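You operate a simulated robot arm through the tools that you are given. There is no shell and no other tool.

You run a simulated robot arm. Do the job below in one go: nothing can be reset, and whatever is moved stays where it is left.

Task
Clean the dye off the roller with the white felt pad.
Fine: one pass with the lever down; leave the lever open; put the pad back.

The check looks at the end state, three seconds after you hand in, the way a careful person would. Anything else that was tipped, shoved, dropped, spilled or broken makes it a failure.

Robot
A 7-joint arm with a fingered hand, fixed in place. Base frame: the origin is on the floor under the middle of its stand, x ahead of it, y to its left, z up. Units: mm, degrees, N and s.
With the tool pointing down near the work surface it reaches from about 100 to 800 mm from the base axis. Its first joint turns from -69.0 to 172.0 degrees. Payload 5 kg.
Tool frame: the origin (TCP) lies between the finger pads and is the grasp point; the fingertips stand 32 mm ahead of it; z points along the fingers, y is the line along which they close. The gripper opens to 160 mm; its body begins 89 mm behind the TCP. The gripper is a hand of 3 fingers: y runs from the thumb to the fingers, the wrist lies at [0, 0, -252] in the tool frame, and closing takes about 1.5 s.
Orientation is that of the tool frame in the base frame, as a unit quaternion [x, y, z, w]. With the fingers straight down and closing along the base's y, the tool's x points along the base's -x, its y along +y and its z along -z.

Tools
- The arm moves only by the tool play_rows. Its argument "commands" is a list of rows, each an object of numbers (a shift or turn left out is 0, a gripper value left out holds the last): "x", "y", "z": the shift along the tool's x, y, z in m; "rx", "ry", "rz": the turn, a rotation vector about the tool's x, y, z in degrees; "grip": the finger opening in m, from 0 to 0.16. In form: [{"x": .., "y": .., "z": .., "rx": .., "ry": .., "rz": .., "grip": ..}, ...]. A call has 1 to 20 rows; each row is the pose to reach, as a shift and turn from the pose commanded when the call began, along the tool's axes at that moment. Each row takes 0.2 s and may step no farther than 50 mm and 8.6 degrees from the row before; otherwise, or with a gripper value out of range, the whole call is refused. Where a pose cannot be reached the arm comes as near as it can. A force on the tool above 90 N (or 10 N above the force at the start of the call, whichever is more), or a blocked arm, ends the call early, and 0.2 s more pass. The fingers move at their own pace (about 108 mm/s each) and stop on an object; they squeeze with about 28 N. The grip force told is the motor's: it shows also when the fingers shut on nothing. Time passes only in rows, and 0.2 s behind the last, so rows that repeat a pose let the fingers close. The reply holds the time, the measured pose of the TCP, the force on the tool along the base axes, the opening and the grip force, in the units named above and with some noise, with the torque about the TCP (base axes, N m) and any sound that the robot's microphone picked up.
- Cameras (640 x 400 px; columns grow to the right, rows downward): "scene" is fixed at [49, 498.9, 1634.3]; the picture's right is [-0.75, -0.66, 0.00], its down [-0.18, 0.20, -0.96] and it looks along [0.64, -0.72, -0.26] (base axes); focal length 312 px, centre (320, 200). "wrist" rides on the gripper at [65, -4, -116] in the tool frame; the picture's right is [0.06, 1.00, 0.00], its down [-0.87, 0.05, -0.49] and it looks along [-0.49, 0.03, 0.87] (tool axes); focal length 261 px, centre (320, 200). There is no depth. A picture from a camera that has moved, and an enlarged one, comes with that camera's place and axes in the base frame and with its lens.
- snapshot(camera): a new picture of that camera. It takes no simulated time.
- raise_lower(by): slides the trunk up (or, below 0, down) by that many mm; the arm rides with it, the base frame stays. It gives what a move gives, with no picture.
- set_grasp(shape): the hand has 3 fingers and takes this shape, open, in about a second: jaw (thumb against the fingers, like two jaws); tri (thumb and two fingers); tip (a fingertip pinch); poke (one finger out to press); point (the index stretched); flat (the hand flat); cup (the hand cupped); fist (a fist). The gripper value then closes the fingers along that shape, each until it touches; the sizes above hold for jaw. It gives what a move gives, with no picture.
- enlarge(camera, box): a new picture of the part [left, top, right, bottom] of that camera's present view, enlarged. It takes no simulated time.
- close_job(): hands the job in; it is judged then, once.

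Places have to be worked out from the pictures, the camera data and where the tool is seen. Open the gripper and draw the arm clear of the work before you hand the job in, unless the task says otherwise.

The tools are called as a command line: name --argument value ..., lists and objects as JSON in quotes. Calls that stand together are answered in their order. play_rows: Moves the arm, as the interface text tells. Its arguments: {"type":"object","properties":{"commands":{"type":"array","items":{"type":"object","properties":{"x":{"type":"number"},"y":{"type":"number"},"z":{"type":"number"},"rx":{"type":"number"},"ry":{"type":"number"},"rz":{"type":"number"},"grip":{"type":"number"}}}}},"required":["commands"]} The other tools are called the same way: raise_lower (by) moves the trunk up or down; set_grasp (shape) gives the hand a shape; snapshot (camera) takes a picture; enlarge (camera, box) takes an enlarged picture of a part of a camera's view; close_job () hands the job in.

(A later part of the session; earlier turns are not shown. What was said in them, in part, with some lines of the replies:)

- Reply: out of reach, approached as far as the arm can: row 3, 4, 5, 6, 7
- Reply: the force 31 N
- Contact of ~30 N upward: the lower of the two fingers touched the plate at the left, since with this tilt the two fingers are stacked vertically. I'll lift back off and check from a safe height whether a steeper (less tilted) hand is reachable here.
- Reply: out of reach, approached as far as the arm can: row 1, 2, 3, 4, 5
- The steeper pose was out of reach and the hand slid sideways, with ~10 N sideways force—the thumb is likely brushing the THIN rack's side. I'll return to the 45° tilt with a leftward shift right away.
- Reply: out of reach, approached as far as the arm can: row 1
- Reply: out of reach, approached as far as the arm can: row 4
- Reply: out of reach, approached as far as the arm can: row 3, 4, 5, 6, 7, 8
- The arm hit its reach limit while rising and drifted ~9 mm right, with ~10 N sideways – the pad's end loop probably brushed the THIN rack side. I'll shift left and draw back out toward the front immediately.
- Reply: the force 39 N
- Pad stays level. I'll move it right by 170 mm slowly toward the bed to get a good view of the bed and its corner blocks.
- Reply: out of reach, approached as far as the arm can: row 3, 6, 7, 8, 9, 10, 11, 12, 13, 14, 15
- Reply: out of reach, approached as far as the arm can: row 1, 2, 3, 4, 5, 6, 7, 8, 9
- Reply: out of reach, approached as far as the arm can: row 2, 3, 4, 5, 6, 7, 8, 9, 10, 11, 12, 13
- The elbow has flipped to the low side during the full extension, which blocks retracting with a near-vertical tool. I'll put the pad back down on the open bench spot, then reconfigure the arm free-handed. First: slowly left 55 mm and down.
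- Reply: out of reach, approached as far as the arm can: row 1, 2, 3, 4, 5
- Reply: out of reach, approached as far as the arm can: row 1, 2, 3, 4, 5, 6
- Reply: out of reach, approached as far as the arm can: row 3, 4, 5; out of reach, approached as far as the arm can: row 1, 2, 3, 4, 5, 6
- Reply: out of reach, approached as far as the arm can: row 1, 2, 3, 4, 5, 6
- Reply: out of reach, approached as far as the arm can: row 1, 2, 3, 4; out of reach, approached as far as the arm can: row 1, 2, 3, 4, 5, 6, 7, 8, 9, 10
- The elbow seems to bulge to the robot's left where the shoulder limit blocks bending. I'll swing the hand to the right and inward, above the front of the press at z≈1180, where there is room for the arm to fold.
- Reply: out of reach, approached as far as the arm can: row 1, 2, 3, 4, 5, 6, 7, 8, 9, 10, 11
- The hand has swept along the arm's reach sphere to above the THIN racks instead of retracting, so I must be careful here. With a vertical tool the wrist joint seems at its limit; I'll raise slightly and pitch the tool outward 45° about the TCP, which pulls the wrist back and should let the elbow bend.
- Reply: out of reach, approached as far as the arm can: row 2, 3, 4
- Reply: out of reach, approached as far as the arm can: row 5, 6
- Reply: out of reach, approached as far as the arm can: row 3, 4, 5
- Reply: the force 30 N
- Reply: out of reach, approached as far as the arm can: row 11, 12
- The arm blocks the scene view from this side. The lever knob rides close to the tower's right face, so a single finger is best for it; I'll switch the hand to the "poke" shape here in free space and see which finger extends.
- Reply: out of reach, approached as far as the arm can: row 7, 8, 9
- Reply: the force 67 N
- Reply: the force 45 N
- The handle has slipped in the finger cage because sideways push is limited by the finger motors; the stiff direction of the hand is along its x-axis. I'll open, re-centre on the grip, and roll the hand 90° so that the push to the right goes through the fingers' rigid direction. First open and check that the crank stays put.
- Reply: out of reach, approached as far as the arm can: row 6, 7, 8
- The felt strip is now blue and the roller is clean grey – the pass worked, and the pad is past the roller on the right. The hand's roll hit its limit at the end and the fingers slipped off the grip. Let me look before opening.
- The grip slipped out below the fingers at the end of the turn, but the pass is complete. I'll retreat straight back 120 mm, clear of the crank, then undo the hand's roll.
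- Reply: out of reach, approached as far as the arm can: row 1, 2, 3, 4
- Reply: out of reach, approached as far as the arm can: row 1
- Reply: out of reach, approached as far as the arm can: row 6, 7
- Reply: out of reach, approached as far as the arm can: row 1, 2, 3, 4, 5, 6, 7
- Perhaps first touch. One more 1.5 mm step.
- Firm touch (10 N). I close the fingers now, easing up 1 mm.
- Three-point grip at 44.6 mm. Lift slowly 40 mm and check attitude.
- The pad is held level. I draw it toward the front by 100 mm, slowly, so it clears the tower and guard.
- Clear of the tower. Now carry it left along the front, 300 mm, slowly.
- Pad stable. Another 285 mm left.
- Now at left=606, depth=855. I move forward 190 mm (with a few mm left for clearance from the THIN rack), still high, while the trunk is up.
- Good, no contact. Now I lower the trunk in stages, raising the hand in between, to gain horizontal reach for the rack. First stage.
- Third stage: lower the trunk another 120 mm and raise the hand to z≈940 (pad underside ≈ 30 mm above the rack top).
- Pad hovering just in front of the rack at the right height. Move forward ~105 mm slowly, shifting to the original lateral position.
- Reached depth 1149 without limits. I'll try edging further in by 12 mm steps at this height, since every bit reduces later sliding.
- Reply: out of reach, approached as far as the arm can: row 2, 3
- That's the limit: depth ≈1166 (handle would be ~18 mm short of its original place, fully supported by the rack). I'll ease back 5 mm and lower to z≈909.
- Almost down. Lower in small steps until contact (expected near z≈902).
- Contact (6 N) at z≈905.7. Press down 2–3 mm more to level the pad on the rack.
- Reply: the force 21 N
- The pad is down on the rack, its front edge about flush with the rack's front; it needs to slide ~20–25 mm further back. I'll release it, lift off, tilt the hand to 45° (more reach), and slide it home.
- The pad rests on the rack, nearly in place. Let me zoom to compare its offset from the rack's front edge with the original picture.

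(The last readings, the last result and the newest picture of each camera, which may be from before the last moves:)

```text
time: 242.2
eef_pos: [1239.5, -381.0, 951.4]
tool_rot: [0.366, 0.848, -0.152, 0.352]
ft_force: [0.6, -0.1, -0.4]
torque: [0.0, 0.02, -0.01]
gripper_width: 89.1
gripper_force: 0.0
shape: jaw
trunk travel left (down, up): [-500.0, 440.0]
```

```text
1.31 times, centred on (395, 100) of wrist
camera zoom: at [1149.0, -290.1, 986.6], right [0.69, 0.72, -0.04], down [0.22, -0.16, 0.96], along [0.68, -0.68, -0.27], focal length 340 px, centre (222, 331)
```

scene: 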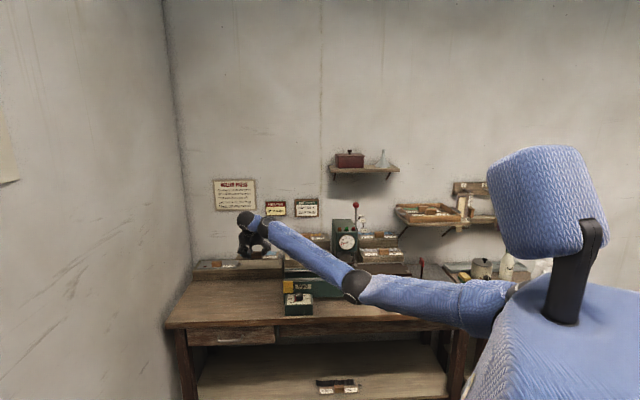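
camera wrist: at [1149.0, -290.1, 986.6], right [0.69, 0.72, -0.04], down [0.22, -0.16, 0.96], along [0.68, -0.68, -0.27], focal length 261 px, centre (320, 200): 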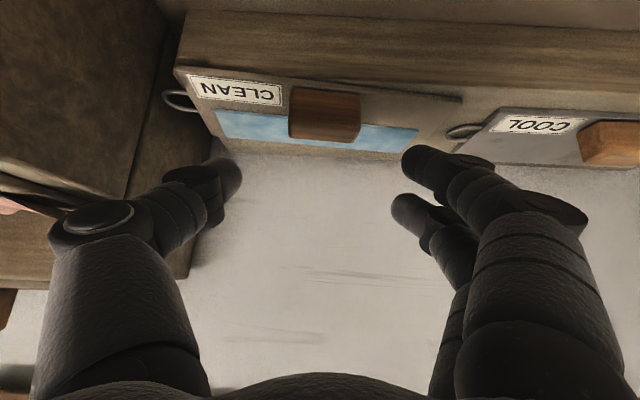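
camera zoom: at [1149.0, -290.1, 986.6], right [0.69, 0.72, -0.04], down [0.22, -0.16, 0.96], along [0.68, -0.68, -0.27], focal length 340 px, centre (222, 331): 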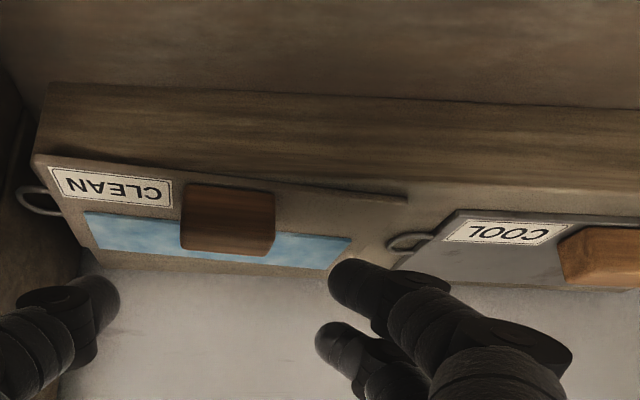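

Compared with the original picture at the same zoom, the pad sits ~17 mm too far forward and is yawed ~3.5° (right end forward). I'll lower the trunk another 100 mm for reach (raising the hand first), then re-grip and slide/turn it into place.

play_rows --commands '[{"x": -0.0141, "z": -0.0141}, {"x": -0.0283, "z": -0.0283}, {"x": -0.0424, "z": -0.0424}, {"x": -0.0566, "z": -0.0566}, {"x": -0.0566, "z": -0.0566}]'

raise_lower --by -100

snapshot --camera "wrist"

```text
time: 243.4
eef_pos: [1240.4, -381.6, 1033.1]
tool_rot: [0.365, 0.849, -0.15, 0.352]
ft_force: [0.2, 0.3, -0.2]
torque: [-0.02, 0.03, -0.01]
gripper_width: 89.4
gripper_force: 0.0
shape: jaw
trunk travel left (down, up): [-500.0, 440.0]
```

```text
time: 244.8
eef_pos: [1240.7, -380.2, 933.7]
tool_rot: [0.365, 0.848, -0.151, 0.352]
ft_force: [0.3, 0.5, 0.7]
torque: [-0.03, 0.02, -0.01]
gripper_width: 89.3
gripper_force: 0.2
shape: jaw
trunk travel left (down, up): [-400.0, 540.0]
```

```text
taken
camera wrist: at [1150.0, -289.9, 968.4], right [0.69, 0.72, -0.04], down [0.22, -0.16, 0.96], along [0.68, -0.68, -0.27], focal length 261 px, centre (320, 200)
```

wrist: 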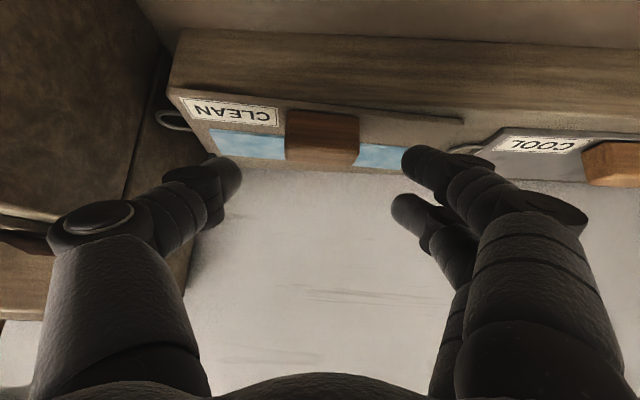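

Line up: handle front at depth ≈1175. I'll advance 24 mm and descend to z≈904 with fingers straddling the handle.

play_rows --commands '[{"x": -0.008, "z": 0.008}, {"x": -0.0167, "z": 0.0167}, {"x": -0.0095, "z": 0.0239}, {"x": -0.0024, "z": 0.031}, {"x": 0.0038, "z": 0.0372}, {"x": 0.0038, "z": 0.0372}]'

snapshot --camera "wrist"

```text
time: 246.2
eef_pos: [1256.8, -398.0, 904.2]
tool_rot: [0.366, 0.848, -0.151, 0.351]
ft_force: [0.3, 0.1, 2.1]
torque: [0.07, -0.15, -0.01]
gripper_width: 89.3
gripper_force: 0.0
shape: jaw
trunk travel left (down, up): [-400.0, 540.0]
```

```text
taken
camera wrist: at [1166.8, -307.8, 939.0], right [0.69, 0.72, -0.04], down [0.22, -0.16, 0.96], along [0.68, -0.68, -0.27], focal length 261 px, centre (320, 200)
```

wrist: 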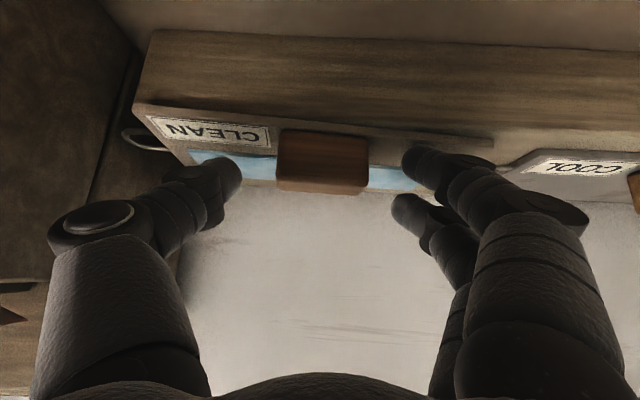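

Light touch only. Close on the handle, then slide it 8 mm back as a first step while turning it ~1.7°.

play_rows --commands '[{"x": -0.0004, "z": -0.0004}, {"x": -0.0004, "z": -0.0004, "grip": 0.065}, {"x": -0.0004, "z": -0.0004, "grip": 0.05}, {"x": -0.0004, "z": -0.0004, "grip": 0.03}, {"x": -0.0004, "z": -0.0004, "grip": 0.0}, {"x": -0.0004, "z": -0.0004, "grip": 0.0}, {"x": -0.0004, "z": -0.0004, "grip": 0.0}]'

play_rows --commands '[{"x": -0.0014, "z": 0.0014, "rx": -0.3, "rz": -0.3}, {"x": -0.0028, "z": 0.0028, "rx": -0.6, "rz": -0.6}, {"x": -0.0042, "z": 0.0042, "rx": -0.9, "rz": -0.9}, {"x": -0.0057, "y": 0.0003, "z": 0.0057, "rx": -1.2, "rz": -1.2}, {"x": -0.0057, "y": 0.0003, "z": 0.0057, "rx": -1.2, "rz": -1.2}]'

snapshot --camera "wrist"

enlarge --camera "scene" --box '[190, 240, 340, 330]'

```text
time: 247.8
eef_pos: [1257.1, -397.3, 905.5]
tool_rot: [0.365, 0.849, -0.15, 0.351]
ft_force: [-0.6, -0.7, 2.9]
torque: [0.04, -0.12, -0.1]
gripper_width: 43.6
gripper_force: 27.5
shape: jaw
trunk travel left (down, up): [-400.0, 540.0]
```

```text
time: 248.9
eef_pos: [1260.8, -404.0, 905.1]
tool_rot: [0.353, 0.854, -0.145, 0.354]
ft_force: [-0.4, 0.9, 1.7]
torque: [0.1, -0.11, 0.07]
gripper_width: 43.5
gripper_force: 27.7
shape: jaw
trunk travel left (down, up): [-400.0, 540.0]
```

```text
taken
camera wrist: at [1169.3, -315.0, 939.0], right [0.67, 0.74, -0.04], down [0.23, -0.15, 0.96], along [0.7, -0.66, -0.27], focal length 261 px, centre (320, 200)
```

wrist: 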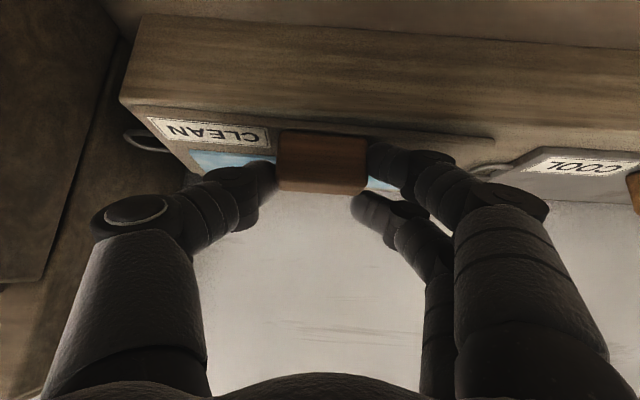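

```text
4.27 times, centred on (265, 285) of scene
camera zoom: at [49.0, 498.9, 1634.3], right [-0.75, -0.66, 0.0], down [-0.18, 0.2, -0.96], along [0.64, -0.72, -0.26], focal length 1333 px, centre (555, -163)
```

zoom: 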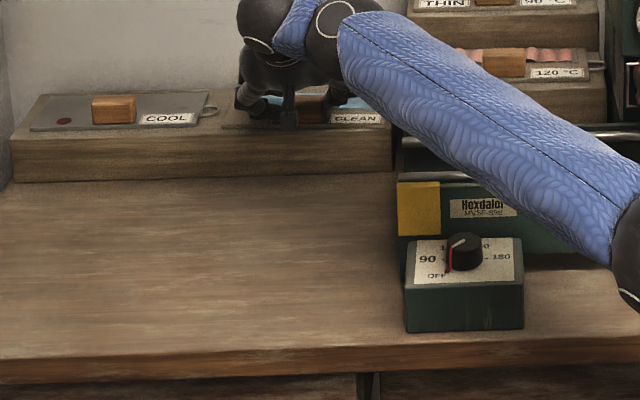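

Good: it slid and turned with the hand (now square at 45°). Second step: another 8.5 mm back and ~1.5° more.

play_rows --commands '[{"x": -0.0015, "z": 0.0015, "rx": -0.27, "rz": -0.27}, {"x": -0.003, "z": 0.003, "rx": -0.53, "rz": -0.53}, {"x": -0.0045, "z": 0.0045, "rx": -0.8, "rz": -0.8}, {"x": -0.006, "z": 0.006, "rx": -1.06, "rz": -1.06}, {"x": -0.006, "z": 0.006, "rx": -1.06, "rz": -1.06}]'

snapshot --camera "wrist"

enlarge --camera "scene" --box '[190, 240, 340, 330]'

```text
time: 250.2
eef_pos: [1268.3, -408.5, 904.3]
tool_rot: [0.341, 0.858, -0.141, 0.356]
ft_force: [0.6, 0.1, 0.0]
torque: [0.07, -0.09, 0.04]
gripper_width: 43.3
gripper_force: 27.5
shape: jaw
trunk travel left (down, up): [-400.0, 540.0]
```

```text
taken
camera wrist: at [1173.3, -323.4, 939.5], right [0.65, 0.76, -0.04], down [0.23, -0.14, 0.96], along [0.72, -0.64, -0.27], focal length 261 px, centre (320, 200)
```

wrist: 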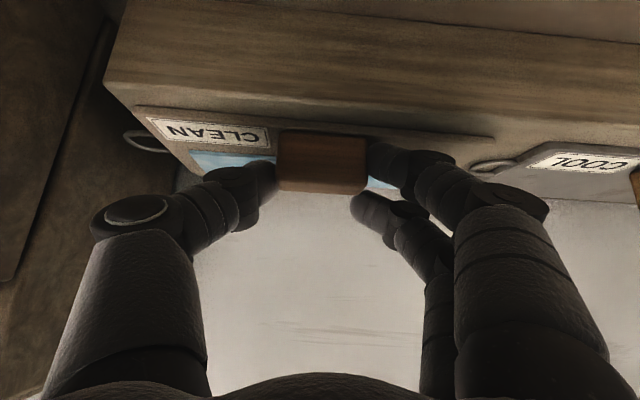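

```text
4.27 times, centred on (265, 285) of scene
camera zoom: at [49.0, 498.9, 1634.3], right [-0.75, -0.66, 0.0], down [-0.18, 0.2, -0.96], along [0.64, -0.72, -0.26], focal length 1333 px, centre (555, -163)
```

zoom: 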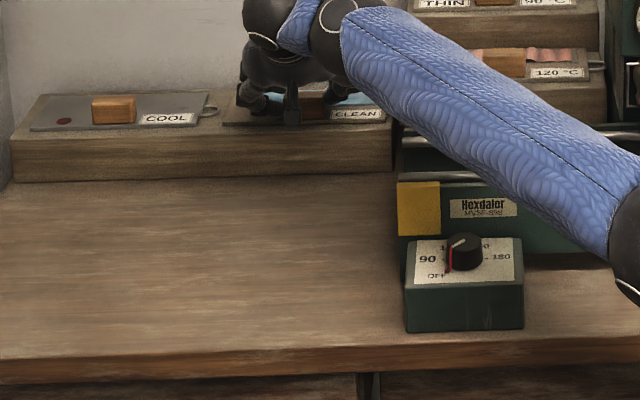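

Now very close to the original picture. I'll open the fingers and lift off to compare without obstruction.

play_rows --commands '[{"grip": 0.055}, {"grip": 0.07}, {"grip": 0.09}, {"grip": 0.09}, {"x": -0.005, "z": -0.005}, {"x": -0.015, "z": -0.015}, {"x": -0.0283, "z": -0.0283}, {"x": -0.0283, "z": -0.0424}, {"x": -0.0283, "z": -0.08}, {"x": -0.0283, "z": -0.12}, {"x": -0.0283, "z": -0.12}]'

enlarge --camera "scene" --box '[190, 240, 340, 330]'

snapshot --camera "wrist"

```text
time: 252.6
eef_pos: [1220.5, -364.1, 1009.1]
tool_rot: [0.341, 0.859, -0.14, 0.356]
ft_force: [-0.6, 0.2, -0.3]
torque: [-0.01, -0.02, 0.0]
gripper_width: 89.3
gripper_force: 0.2
shape: jaw
trunk travel left (down, up): [-400.0, 540.0]
```

```text
4.27 times, centred on (265, 285) of scene
camera zoom: at [49.0, 498.9, 1634.3], right [-0.75, -0.66, 0.0], down [-0.18, 0.2, -0.96], along [0.64, -0.72, -0.26], focal length 1333 px, centre (555, -163)
```

zoom: 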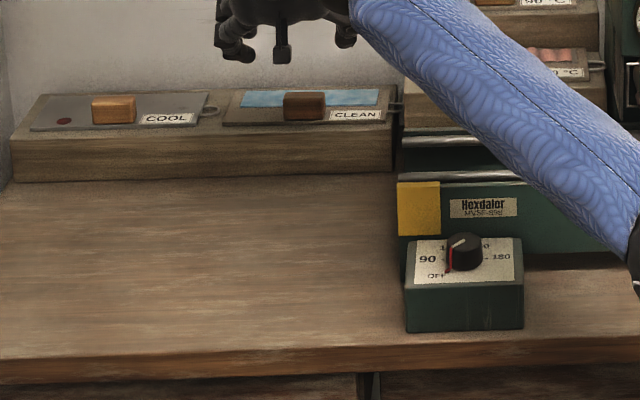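

```text
taken
camera wrist: at [1125.1, -278.4, 1043.4], right [0.65, 0.76, -0.04], down [0.23, -0.14, 0.96], along [0.72, -0.64, -0.27], focal length 261 px, centre (320, 200)
```

wrist: 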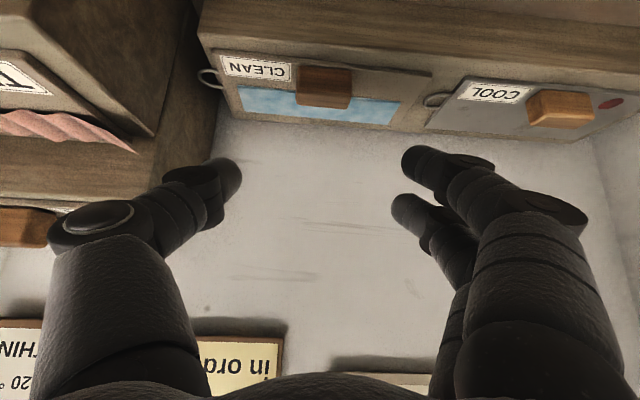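

The pad is back within a few millimetres of its original place and square, and the neighbouring COOL plate is untouched. Now I raise the trunk a bit and draw the arm back, clear of the bench, with the gripper open.

raise_lower --by 150

play_rows --commands '[{"x": 0.02, "z": -0.02}, {"x": 0.045, "z": -0.045}, {"x": 0.075, "z": -0.075}, {"x": 0.105, "z": -0.105}, {"x": 0.135, "z": -0.135}, {"x": 0.165, "z": -0.165}, {"x": 0.195, "z": -0.195}, {"x": 0.225, "z": -0.225}, {"x": 0.225, "z": -0.225}]'

snapshot --camera "scene"

enlarge --camera "scene" --box '[260, 190, 420, 320]'

```text
time: 254.3
eef_pos: [1221.4, -365.4, 1158.8]
tool_rot: [0.341, 0.859, -0.14, 0.356]
ft_force: [-0.1, 0.0, -0.6]
torque: [-0.01, -0.04, 0.01]
gripper_width: 89.5
gripper_force: 0.1
shape: jaw
trunk travel left (down, up): [-550.0, 390.0]
```

```text
time: 256.3
eef_pos: [1051.9, -209.2, 1155.6]
tool_rot: [0.341, 0.859, -0.141, 0.356]
ft_force: [0.0, -0.6, 0.1]
torque: [-0.02, 0.03, 0.01]
gripper_width: 89.5
gripper_force: 0.0
shape: jaw
out of reach, approached as far as the arm can: row 6, 7, 8, 9
trunk travel left (down, up): [-550.0, 390.0]
```

```text
taken
```

scene: 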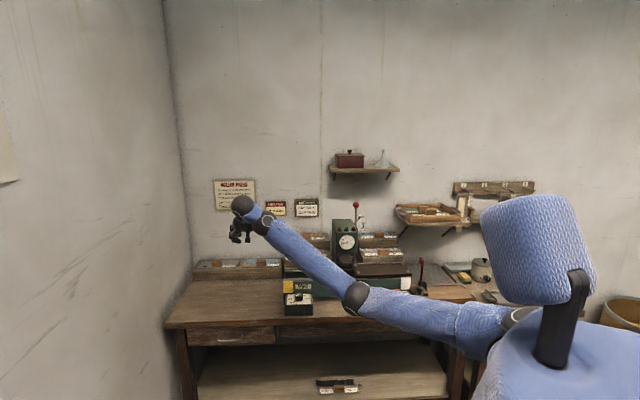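

```text
3.08 times, centred on (340, 255) of scene
camera zoom: at [49.0, 498.9, 1634.3], right [-0.75, -0.66, 0.0], down [-0.18, 0.2, -0.96], along [0.64, -0.72, -0.26], focal length 962 px, centre (258, 31)
```

zoom: 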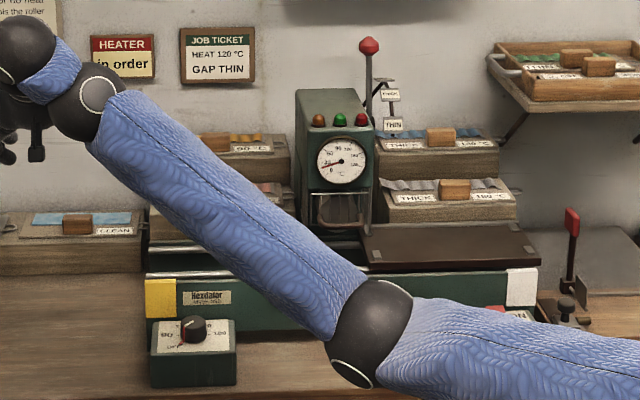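

The lever knob is exactly where it was at the start (OPEN), racks unchanged. I'll tilt the hand forward and pull the arm further back to be fully clear of the bench.

play_rows --commands '[{"ry": -8}, {"ry": -16}, {"ry": -24}, {"ry": -30}, {"ry": -30}]'

play_rows --commands '[{"x": 0.0078, "z": -0.029}, {"x": 0.0182, "z": -0.0676}, {"x": 0.0298, "z": -0.111}, {"x": 0.0414, "z": -0.1545}, {"x": 0.053, "z": -0.198}, {"x": 0.0647, "z": -0.2415}, {"x": 0.0763, "z": -0.285}, {"x": 0.0763, "z": -0.285}]'

snapshot --camera "scene"

enlarge --camera "scene" --box '[190, 240, 340, 330]'

enlarge --camera "scene" --box '[270, 190, 430, 320]'

```text
time: 257.5
eef_pos: [1053.0, -208.7, 1154.8]
tool_rot: [0.294, 0.737, -0.225, 0.566]
ft_force: [-0.5, -0.1, 0.0]
torque: [0.01, -0.02, -0.02]
gripper_width: 89.4
gripper_force: 0.1
shape: jaw
trunk travel left (down, up): [-550.0, 390.0]
```

```text
time: 259.3
eef_pos: [983.7, -141.9, 1156.4]
tool_rot: [0.293, 0.737, -0.224, 0.566]
ft_force: [-0.3, -1.1, -0.2]
torque: [-0.01, -0.03, 0.0]
gripper_width: 89.6
gripper_force: 0.0
shape: jaw
out of reach, approached as far as the arm can: row 3, 4, 5, 6, 7, 8
trunk travel left (down, up): [-550.0, 390.0]
```

```text
taken
```

scene: 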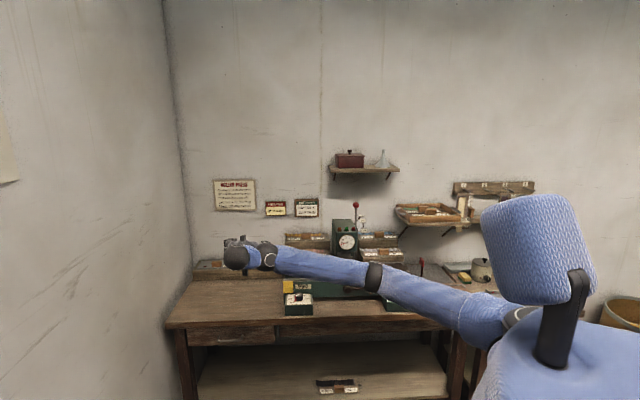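

```text
4.27 times, centred on (265, 285) of scene
camera zoom: at [49.0, 498.9, 1634.3], right [-0.75, -0.66, 0.0], down [-0.18, 0.2, -0.96], along [0.64, -0.72, -0.26], focal length 1333 px, centre (555, -163)
```

zoom: 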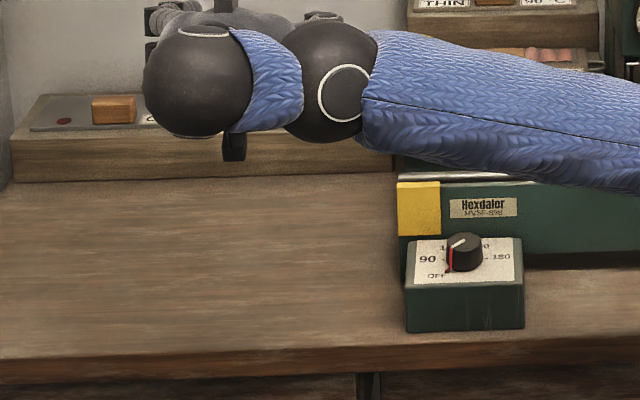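

```text
3.08 times, centred on (350, 255) of scene
camera zoom: at [49.0, 498.9, 1634.3], right [-0.75, -0.66, 0.0], down [-0.18, 0.2, -0.96], along [0.64, -0.72, -0.26], focal length 962 px, centre (228, 31)
```

zoom: 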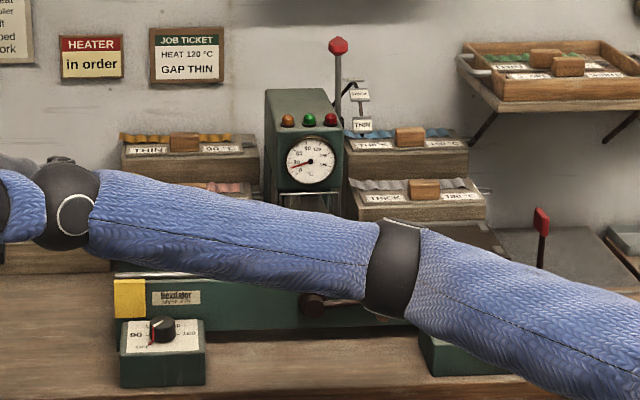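

The arm is stretched again and won't fold here, but it's already well above and in front of the bench. I'll raise the trunk 300 mm so the whole arm is clear of the work, then verify everything.

raise_lower --by 300

play_rows --commands '[{"x": 0.02, "z": -0.02, "grip": 0.16}, {"x": 0.04, "z": -0.05}, {"x": 0.06, "z": -0.09}, {"x": 0.08, "z": -0.13}, {"x": 0.08, "z": -0.13}]'

snapshot --camera "scene"

enlarge --camera "scene" --box '[190, 240, 340, 330]'

enlarge --camera "scene" --box '[270, 190, 430, 320]'

```text
time: 262.3
eef_pos: [985.6, -143.8, 1455.5]
tool_rot: [0.293, 0.738, -0.224, 0.565]
ft_force: [-0.9, -0.8, -0.3]
torque: [-0.02, 0.0, 0.0]
gripper_width: 89.4
gripper_force: 0.0
shape: jaw
trunk travel left (down, up): [-850.0, 90.0]
```

```text
time: 263.5
eef_pos: [985.0, -142.9, 1456.2]
tool_rot: [0.293, 0.737, -0.224, 0.566]
ft_force: [-0.2, -1.1, -0.1]
torque: [0.0, -0.01, -0.02]
gripper_width: 159.7
gripper_force: 0.0
shape: jaw
out of reach, approached as far as the arm can: row 1, 2, 3, 4, 5
trunk travel left (down, up): [-850.0, 90.0]
```

```text
taken
```

scene: 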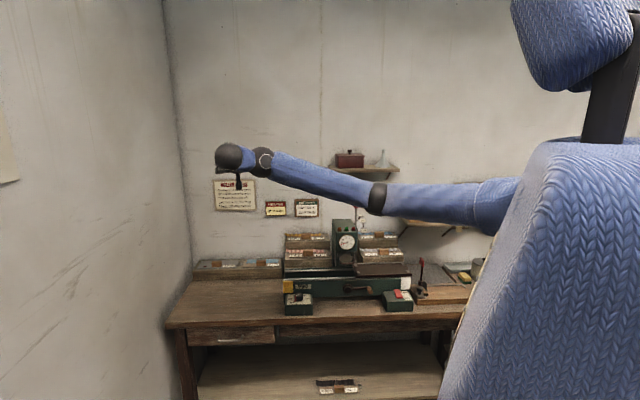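

```text
4.27 times, centred on (265, 285) of scene
camera zoom: at [49.0, 498.9, 1634.3], right [-0.75, -0.66, 0.0], down [-0.18, 0.2, -0.96], along [0.64, -0.72, -0.26], focal length 1333 px, centre (555, -163)
```

zoom: 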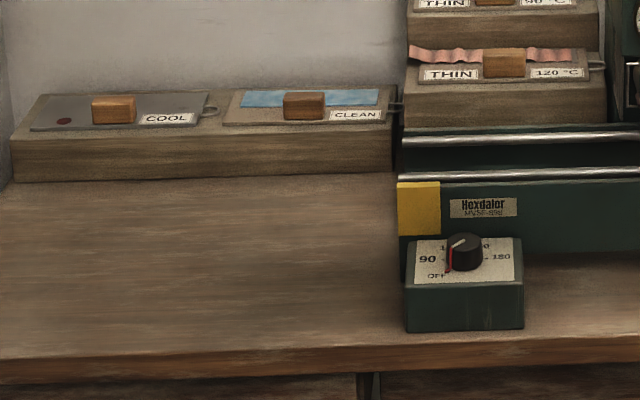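

```text
3.08 times, centred on (350, 255) of scene
camera zoom: at [49.0, 498.9, 1634.3], right [-0.75, -0.66, 0.0], down [-0.18, 0.2, -0.96], along [0.64, -0.72, -0.26], focal length 962 px, centre (228, 31)
```

zoom: 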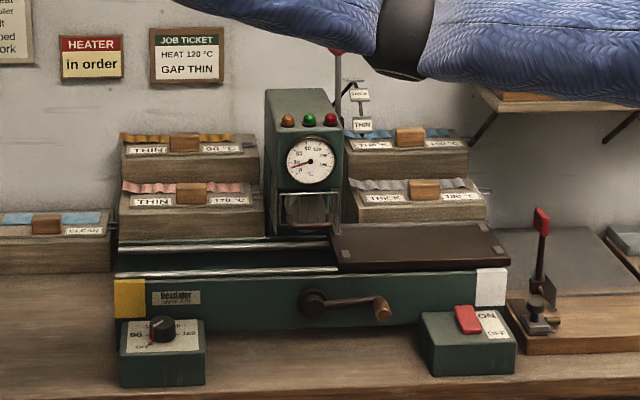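

Everything is in order except one detail: comparing with the first pictures, the "THIN 120 °C" plate sits ~6–8 mm further right than originally (my thumb brushed it early on). I'll nudge it back carefully the same way. First bring the hand above it, tilted 45°.

play_rows --commands '[{"ry": 7.5}, {"ry": 15}, {"ry": 22.5}, {"ry": 30}, {"ry": 30}]'

snapshot --camera "scene"

snapshot --camera "wrist"

```text
time: 264.7
eef_pos: [1010.5, -222.8, 1359.2]
tool_rot: [0.341, 0.858, -0.141, 0.357]
ft_force: [0.7, 0.5, -0.5]
torque: [-0.01, 0.03, 0.0]
gripper_width: 159.9
gripper_force: 0.0
shape: jaw
out of reach, approached as far as the arm can: row 1, 2, 3, 4, 5
trunk travel left (down, up): [-850.0, 90.0]
```

```text
taken
```

scene: 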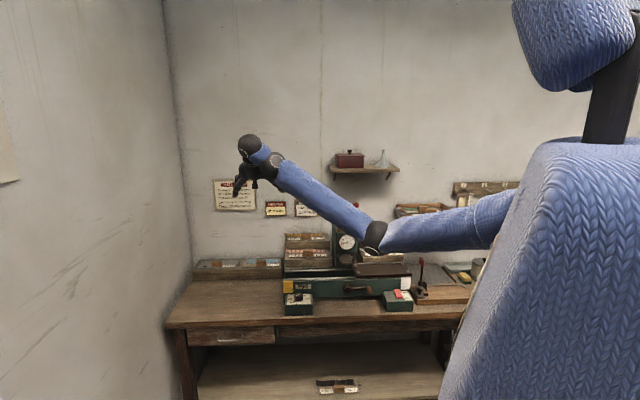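

```text
taken
camera wrist: at [914.9, -137.1, 1393.9], right [0.65, 0.76, -0.04], down [0.23, -0.14, 0.96], along [0.72, -0.64, -0.27], focal length 261 px, centre (320, 200)
```

wrist: 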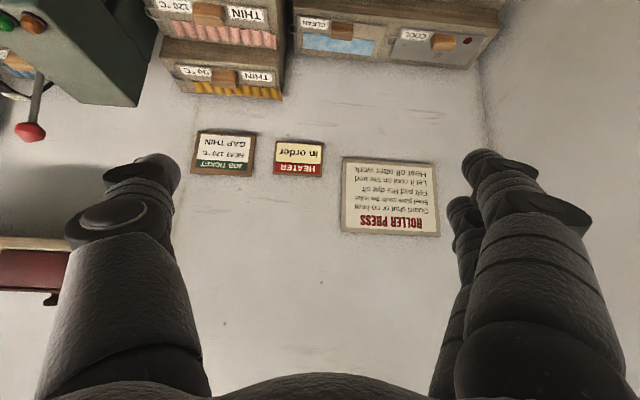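

Moving down and right to hover above the THIN 120 °C plate, squaring the hand and narrowing the fingers to 100 mm.

play_rows --commands '[{"x": 0.0122, "y": -0.026, "z": 0.0239, "rx": 0.2, "rz": 0.2, "grip": 0.1}, {"x": 0.0244, "y": -0.052, "z": 0.0479, "rx": 0.4, "rz": 0.4}, {"x": 0.0366, "y": -0.078, "z": 0.0718, "rx": 0.6, "rz": 0.6}, {"x": 0.0489, "y": -0.104, "z": 0.0958, "rx": 0.8, "rz": 0.8}, {"x": 0.0611, "y": -0.13, "z": 0.1197, "rx": 1.0, "rz": 1.0}, {"x": 0.0733, "y": -0.156, "z": 0.1437, "rx": 1.2, "rz": 1.2}, {"x": 0.0855, "y": -0.182, "z": 0.1676, "rx": 1.2, "rz": 1.2}, {"x": 0.0855, "y": -0.182, "z": 0.1676, "rx": 1.2, "rz": 1.2}]'

snapshot --camera "wrist"

enlarge --camera "wrist" --box '[200, 20, 460, 200]'

enlarge --camera "scene" --box '[260, 190, 420, 320]'

```text
time: 266.5
eef_pos: [931.0, -392.0, 1181.7]
tool_rot: [0.354, 0.853, -0.148, 0.354]
ft_force: [0.8, -0.7, 0.2]
torque: [-0.01, -0.01, -0.04]
gripper_width: 100.3
gripper_force: 0.0
shape: jaw
trunk travel left (down, up): [-850.0, 90.0]
```

```text
taken
camera wrist: at [838.0, -304.8, 1216.1], right [0.68, 0.74, -0.04], down [0.23, -0.15, 0.96], along [0.7, -0.66, -0.27], focal length 261 px, centre (320, 200)
```

wrist: 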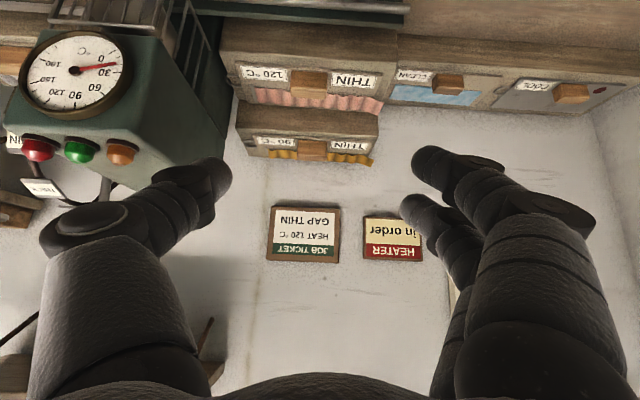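

```text
2.22 times, centred on (330, 110) of wrist
camera zoom: at [838.0, -304.8, 1216.1], right [0.68, 0.74, -0.04], down [0.23, -0.15, 0.96], along [0.7, -0.66, -0.27], focal length 579 px, centre (298, 400)
```

zoom: 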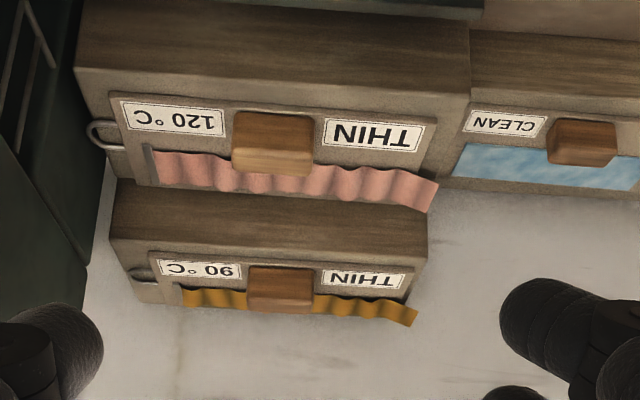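

```text
3.08 times, centred on (340, 255) of scene
camera zoom: at [49.0, 498.9, 1634.3], right [-0.75, -0.66, 0.0], down [-0.18, 0.2, -0.96], along [0.64, -0.72, -0.26], focal length 962 px, centre (258, 31)
```

zoom: 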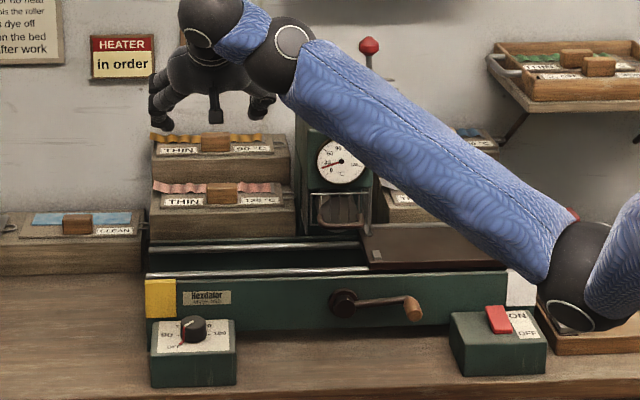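

In the identical zoom the 120 °C plate is ~6 px right and ~2 px back of its original spot (≈9 mm right, ~5 mm back). I'll move lower/closer to triangulate its handle.

play_rows --commands '[{"x": 0.0028, "y": -0.003, "z": 0.0255}, {"x": 0.0141, "y": -0.006, "z": 0.0495}, {"x": 0.0212, "y": -0.01, "z": 0.0707}, {"x": 0.0212, "y": -0.01, "z": 0.0707}]'

snapshot --camera "wrist"

enlarge --camera "wrist" --box '[200, 40, 460, 220]'

```text
time: 267.5
eef_pos: [949.4, -426.9, 1115.8]
tool_rot: [0.354, 0.853, -0.146, 0.354]
ft_force: [-0.5, 0.5, 0.3]
torque: [0.02, -0.01, 0.03]
gripper_width: 100.5
gripper_force: 0.0
shape: jaw
trunk travel left (down, up): [-850.0, 90.0]
```

```text
taken
camera wrist: at [856.4, -337.7, 1150.9], right [0.68, 0.74, -0.04], down [0.23, -0.15, 0.96], along [0.7, -0.66, -0.27], focal length 261 px, centre (320, 200)
```

wrist: 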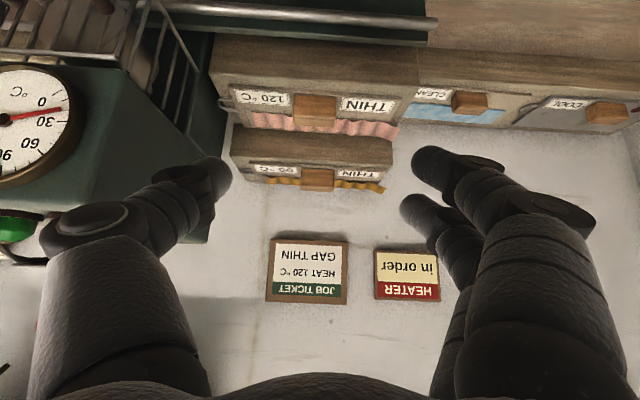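

```text
2.22 times, centred on (330, 130) of wrist
camera zoom: at [856.4, -337.7, 1150.9], right [0.68, 0.74, -0.04], down [0.23, -0.15, 0.96], along [0.7, -0.66, -0.27], focal length 579 px, centre (298, 356)
```

zoom: 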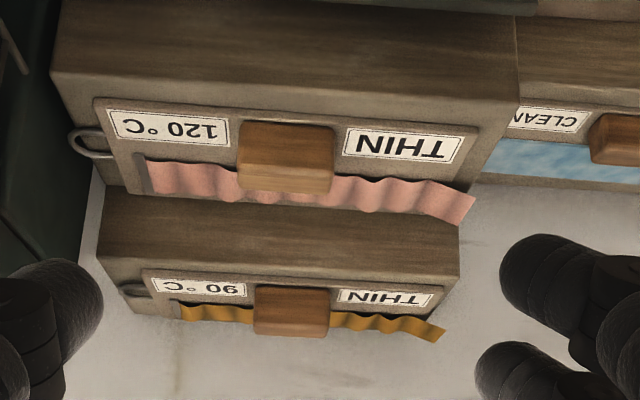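

The handle's front foot is at ≈(left 364, depth 1093, z 960). I'll narrow the fingers to 65 mm (to stay clear of the tower's side) and approach above it.

play_rows --commands '[{"x": -0.0054, "y": -0.001, "z": 0.0186, "grip": 0.065}, {"x": -0.0108, "y": -0.002, "z": 0.0372}, {"x": -0.0163, "y": -0.003, "z": 0.0558}, {"x": -0.0217, "y": -0.004, "z": 0.0745}, {"x": -0.0271, "y": -0.005, "z": 0.0931}, {"x": -0.0325, "y": -0.0055, "z": 0.1117}, {"x": -0.0325, "y": -0.0055, "z": 0.1117}]'

snapshot --camera "wrist"

enlarge --camera "scene" --box '[270, 200, 370, 280]'

```text
time: 269.1
eef_pos: [1018.0, -503.7, 1060.5]
tool_rot: [0.354, 0.854, -0.146, 0.353]
ft_force: [0.0, -1.0, 0.7]
torque: [-0.02, 0.02, 0.0]
gripper_width: 65.6
gripper_force: 0.1
shape: jaw
trunk travel left (down, up): [-850.0, 90.0]
```

```text
taken
camera wrist: at [925.1, -414.0, 1095.9], right [0.68, 0.74, -0.04], down [0.23, -0.15, 0.96], along [0.7, -0.66, -0.27], focal length 261 px, centre (320, 200)
```

wrist: 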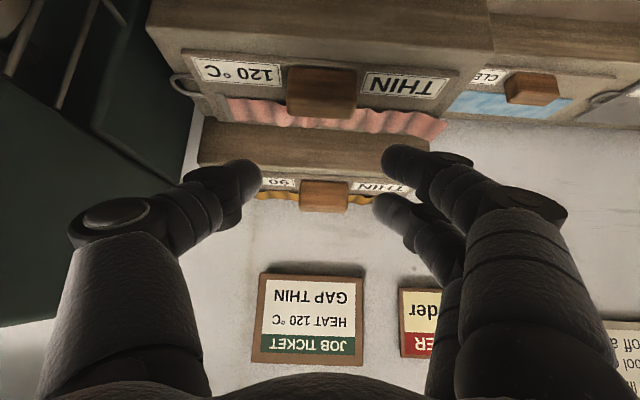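

```text
5.00 times, centred on (320, 240) of scene
camera zoom: at [49.0, 498.9, 1634.3], right [-0.75, -0.66, 0.0], down [-0.18, 0.2, -0.96], along [0.64, -0.72, -0.26], focal length 1562 px, centre (320, 0)
```

zoom: 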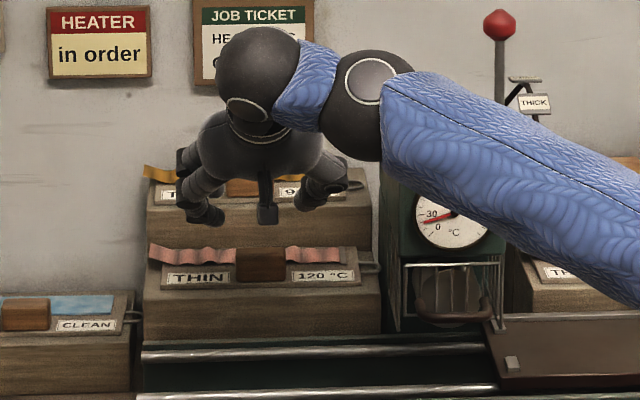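

Aligned laterally. Let me enlarge to locate the handle's front foot precisely before descending.

enlarge --camera "wrist" --box '[180, 30, 460, 200]'

```text
2.29 times, centred on (320, 115) of wrist
camera zoom: at [925.1, -414.0, 1095.9], right [0.68, 0.74, -0.04], down [0.23, -0.15, 0.96], along [0.7, -0.66, -0.27], focal length 596 px, centre (320, 394)
```

zoom: 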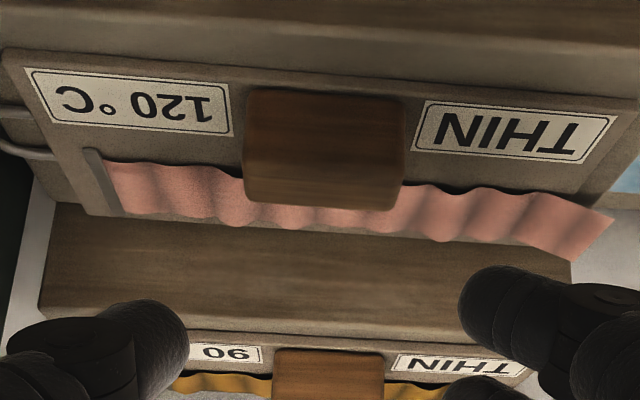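

Handle front foot ≈ depth 1098, plate top z≈957. I'll go forward 16 mm and down to z≈1000, fingers straddling the handle.

play_rows --commands '[{"x": -0.0113, "z": 0.0113}, {"x": 0.0, "z": 0.0226}, {"x": 0.0113, "z": 0.034}, {"x": 0.0212, "z": 0.0438}, {"x": 0.0304, "z": 0.0531}, {"x": 0.0304, "z": 0.0531}]'

snapshot --camera "wrist"

```text
time: 270.5
eef_pos: [1027.9, -514.2, 1001.7]
tool_rot: [0.354, 0.853, -0.147, 0.354]
ft_force: [1.1, 0.4, 0.7]
torque: [-0.02, -0.01, 0.04]
gripper_width: 65.4
gripper_force: 0.1
shape: jaw
trunk travel left (down, up): [-850.0, 90.0]
```

```text
taken
camera wrist: at [935.8, -426.8, 1036.6], right [0.68, 0.74, -0.04], down [0.23, -0.15, 0.96], along [0.7, -0.66, -0.27], focal length 261 px, centre (320, 200)
```

wrist: 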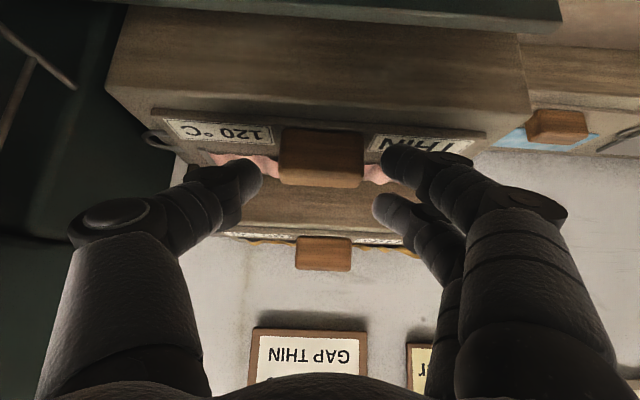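

At a good height (just above the plate, no contact). Close on the handle and then shift it 8 mm left, 4 mm forward, with ~1.2° turn.

play_rows --commands '[{"grip": 0.055}, {"grip": 0.045}, {"grip": 0.03}, {"grip": 0.0}, {"grip": 0.0}, {"grip": 0.0}]'

play_rows --commands '[{"x": 0.0007, "y": 0.002, "z": -0.0007, "rx": -0.2, "rz": -0.2}, {"x": 0.0014, "y": 0.004, "z": -0.0014, "rx": -0.4, "rz": -0.4}, {"x": 0.0021, "y": 0.006, "z": -0.0021, "rx": -0.6, "rz": -0.6}, {"x": 0.0028, "y": 0.008, "z": -0.0028, "rx": -0.85, "rz": -0.85}, {"x": 0.0028, "y": 0.008, "z": -0.0028, "rx": -0.85, "rz": -0.85}]'

snapshot --camera "wrist"

enlarge --camera "scene" --box '[260, 190, 420, 320]'

```text
time: 271.9
eef_pos: [1028.1, -516.5, 1001.8]
tool_rot: [0.353, 0.853, -0.147, 0.354]
ft_force: [-2.1, -0.7, 2.8]
torque: [0.28, -0.11, 0.12]
gripper_width: 30.8
gripper_force: 27.6
shape: jaw
trunk travel left (down, up): [-850.0, 90.0]
```

```text
time: 273.1
eef_pos: [1030.4, -506.8, 1002.3]
tool_rot: [0.345, 0.857, -0.142, 0.356]
ft_force: [0.7, -1.6, 4.1]
torque: [0.22, -0.29, -0.11]
gripper_width: 30.2
gripper_force: 28.5
shape: jaw
trunk travel left (down, up): [-850.0, 90.0]
```

```text
taken
camera wrist: at [936.4, -419.6, 1036.9], right [0.66, 0.75, -0.04], down [0.23, -0.15, 0.96], along [0.72, -0.64, -0.27], focal length 261 px, centre (320, 200)
```

wrist: 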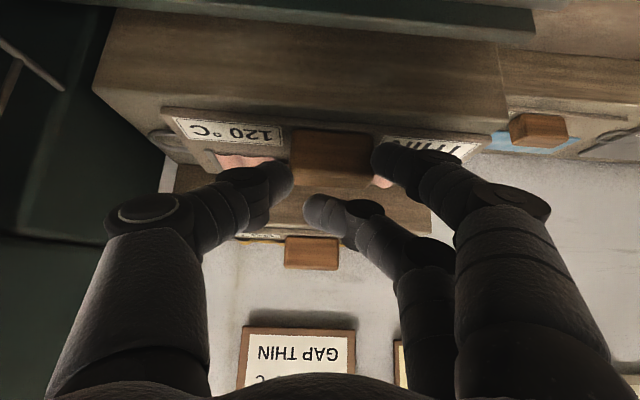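

```text
3.08 times, centred on (340, 255) of scene
camera zoom: at [49.0, 498.9, 1634.3], right [-0.75, -0.66, 0.0], down [-0.18, 0.2, -0.96], along [0.64, -0.72, -0.26], focal length 962 px, centre (258, 31)
```

zoom: 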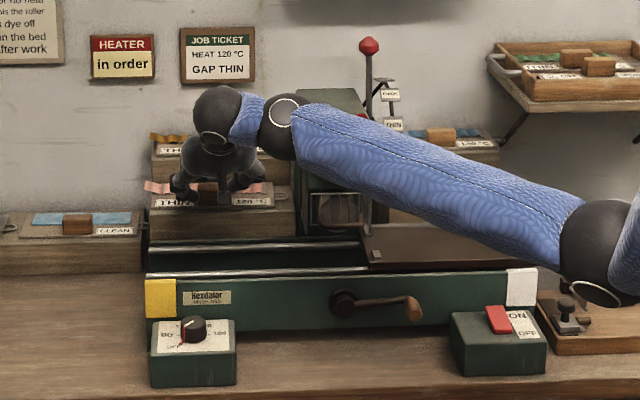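

It moved about as commanded. I'll release it gently, lift off and compare without obstruction.

play_rows --commands '[{"grip": 0.045}, {"grip": 0.065}, {"grip": 0.065}, {"x": -0.007, "z": -0.007}, {"x": -0.0212, "z": -0.0212}, {"x": -0.0354, "z": -0.0354}, {"x": -0.0354, "z": -0.06}, {"x": -0.0354, "z": -0.09}, {"x": -0.0354, "z": -0.12}, {"x": -0.0354, "z": -0.12}]'

enlarge --camera "scene" --box '[260, 190, 420, 320]'

enlarge --camera "scene" --box '[190, 240, 340, 330]'

enlarge --camera "wrist" --box '[160, 0, 460, 200]'

```text
time: 275.3
eef_pos: [987.8, -465.3, 1111.4]
tool_rot: [0.345, 0.857, -0.142, 0.355]
ft_force: [0.4, -0.2, 0.1]
torque: [0.0, 0.01, -0.02]
gripper_width: 64.5
gripper_force: 0.0
shape: jaw
trunk travel left (down, up): [-850.0, 90.0]
```

```text
3.08 times, centred on (340, 255) of scene
camera zoom: at [49.0, 498.9, 1634.3], right [-0.75, -0.66, 0.0], down [-0.18, 0.2, -0.96], along [0.64, -0.72, -0.26], focal length 962 px, centre (258, 31)
```

zoom: 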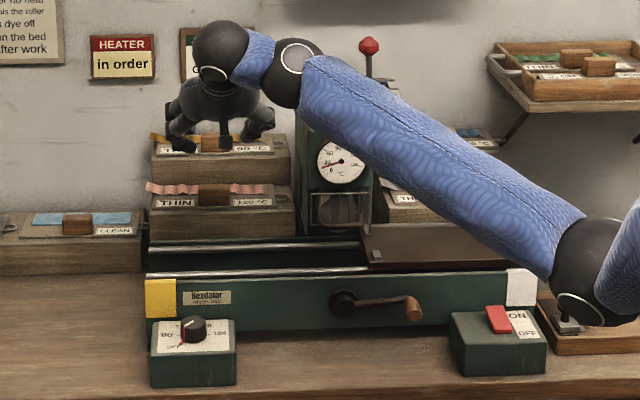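

```text
4.27 times, centred on (265, 285) of scene
camera zoom: at [49.0, 498.9, 1634.3], right [-0.75, -0.66, 0.0], down [-0.18, 0.2, -0.96], along [0.64, -0.72, -0.26], focal length 1333 px, centre (555, -163)
```

zoom: 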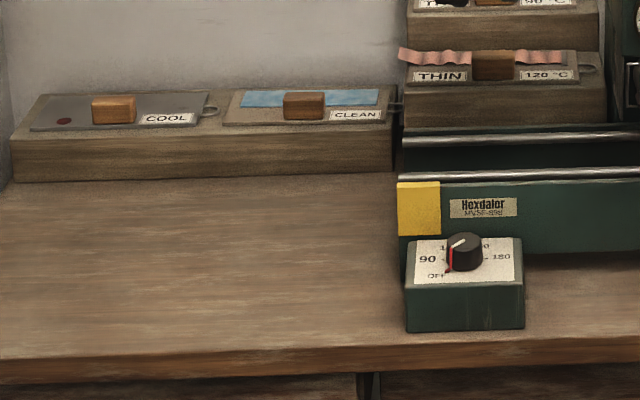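

```text
2.00 times, centred on (310, 100) of wrist
camera zoom: at [892.4, -378.2, 1145.8], right [0.66, 0.75, -0.04], down [0.23, -0.15, 0.96], along [0.72, -0.64, -0.27], focal length 521 px, centre (340, 400)
```

zoom: 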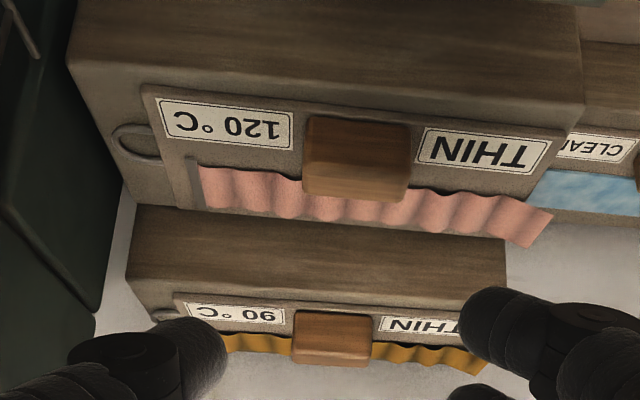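

The 120 °C plate is now within ~3–4 mm of its original position and parallel to its rack; everything else matches the first pictures. I'll draw the arm back and up, clear of the work, with the gripper open.

play_rows --commands '[{"x": 0.012, "z": -0.03}, {"x": 0.0336, "z": -0.0548}, {"x": 0.0537, "z": -0.0876}, {"x": 0.0739, "z": -0.1205}, {"x": 0.094, "z": -0.1533}, {"x": 0.1142, "z": -0.1862}, {"x": 0.1343, "z": -0.219}, {"x": 0.1343, "z": -0.219, "grip": 0.16}, {"x": 0.1343, "z": -0.219}]'

play_rows --commands '[{"ry": -8}, {"ry": -16}, {"ry": -24}, {"ry": -30, "z": -0.03}, {"ry": -30, "x": 0.03, "z": -0.06}, {"ry": -30, "x": 0.06, "z": -0.09}, {"ry": -30, "x": 0.06, "z": -0.09}]'

snapshot --camera "scene"

enlarge --camera "scene" --box '[190, 190, 350, 310]'

enlarge --camera "scene" --box '[320, 180, 520, 320]'

```text
time: 277.3
eef_pos: [818.1, -309.4, 1163.8]
tool_rot: [0.346, 0.857, -0.142, 0.356]
ft_force: [0.3, -1.1, -0.3]
torque: [0.01, -0.02, -0.02]
gripper_width: 159.9
gripper_force: 0.0
shape: jaw
out of reach, approached as far as the arm can: row 7, 8, 9
trunk travel left (down, up): [-850.0, 90.0]
```

```text
time: 278.9
eef_pos: [801.2, -311.3, 1185.8]
tool_rot: [0.296, 0.736, -0.226, 0.565]
ft_force: [-0.2, -0.3, 0.3]
torque: [0.01, -0.03, -0.01]
gripper_width: 159.9
gripper_force: 0.0
shape: jaw
out of reach, approached as far as the arm can: row 4, 5, 6, 7
trunk travel left (down, up): [-850.0, 90.0]
```

```text
taken
```

scene: 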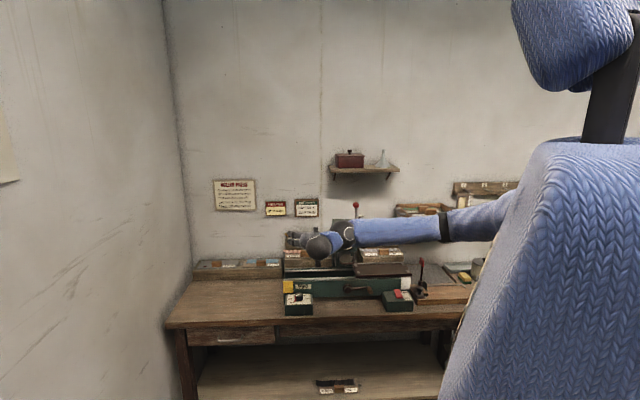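

```text
3.33 times, centred on (270, 250) of scene
camera zoom: at [49.0, 498.9, 1634.3], right [-0.75, -0.66, 0.0], down [-0.18, 0.2, -0.96], along [0.64, -0.72, -0.26], focal length 1042 px, centre (487, 33)
```

zoom: 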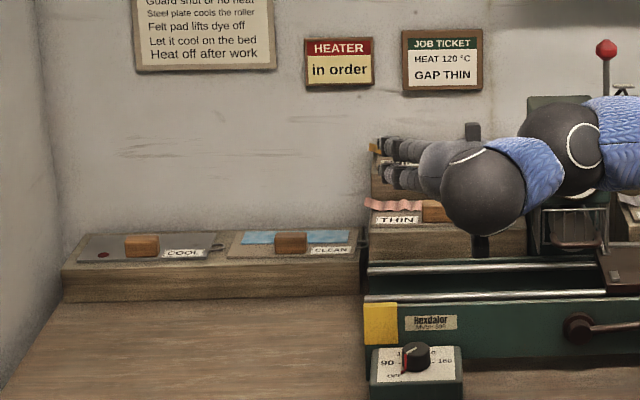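

```text
2.86 times, centred on (420, 250) of scene
camera zoom: at [49.0, 498.9, 1634.3], right [-0.75, -0.66, 0.0], down [-0.18, 0.2, -0.96], along [0.64, -0.72, -0.26], focal length 893 px, centre (34, 57)
```

zoom: 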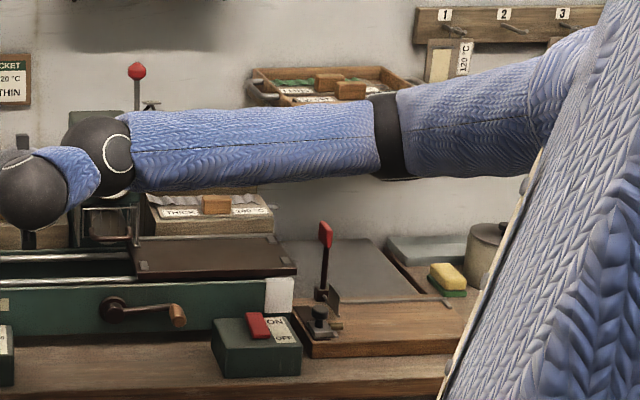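

The arm is in front of and above the bench, gripper open. I raise the trunk the last 90 mm for extra clearance and take a final look at the roller.

raise_lower --by 90

enlarge --camera "scene" --box '[320, 225, 390, 280]'

snapshot --camera "scene"

```text
time: 280.1
eef_pos: [801.6, -312.8, 1275.3]
tool_rot: [0.296, 0.736, -0.227, 0.565]
ft_force: [0.3, 0.5, 0.1]
torque: [0.02, 0.04, -0.01]
gripper_width: 160.0
gripper_force: 0.2
shape: jaw
trunk travel left (down, up): [-940.0, 0.0]
```

```text
7.27 times, centred on (355, 252) of scene
camera zoom: at [49.0, 498.9, 1634.3], right [-0.75, -0.66, 0.0], down [-0.18, 0.2, -0.96], along [0.64, -0.72, -0.26], focal length 2273 px, centre (66, -182)
```

zoom: 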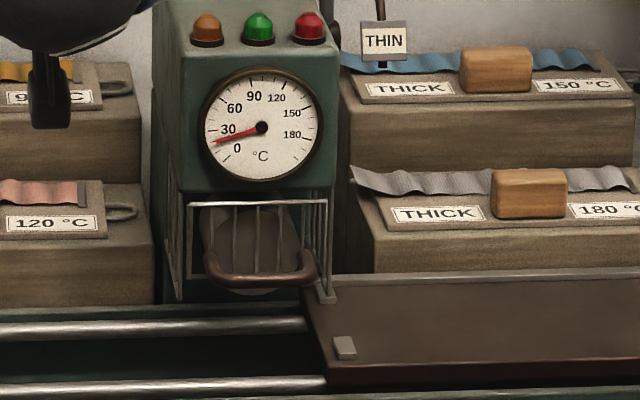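

```text
taken
```

scene: 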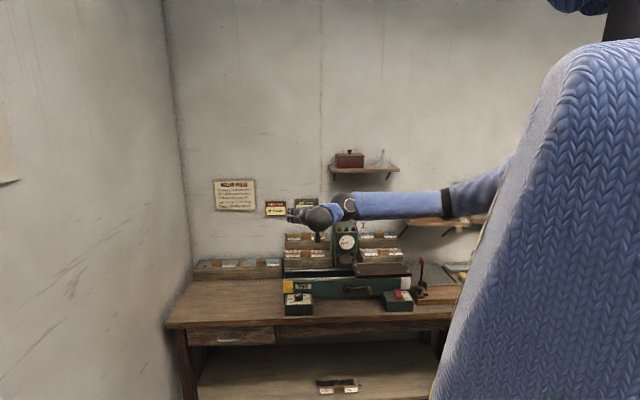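

The roller is clean grey behind the shut guard, the lever is up at OPEN, and the heater was never switched on. The felt pad is back on its rack and the arm is clear with the gripper open, so I'm handing the job in.

close_job

```text
The job is handed in.
```

The roller is clean. I ran one pass with the lever down at THIN, and the dye came off onto the felt pad. I've handed the job in; no result came back yet.

- **Lever:** upright at OPEN, exactly where it started.
- **Pad:** back on its rack, within about 5 mm of where it was. Its felt strip is now blue.
- **Bed and crank:** left at the right-hand end after the pass. They started at the left end.
- **Guard and heater:** the guard stayed shut and I never switched the heater on.

**THIN 120 °C plate:** my thumb brushed it early on and pushed it several millimetres. I slid it back to within about 4 mm of its original position. Everything else I compared looked the same as in the first pictures.

The arm is up in front of the bench with the gripper open.
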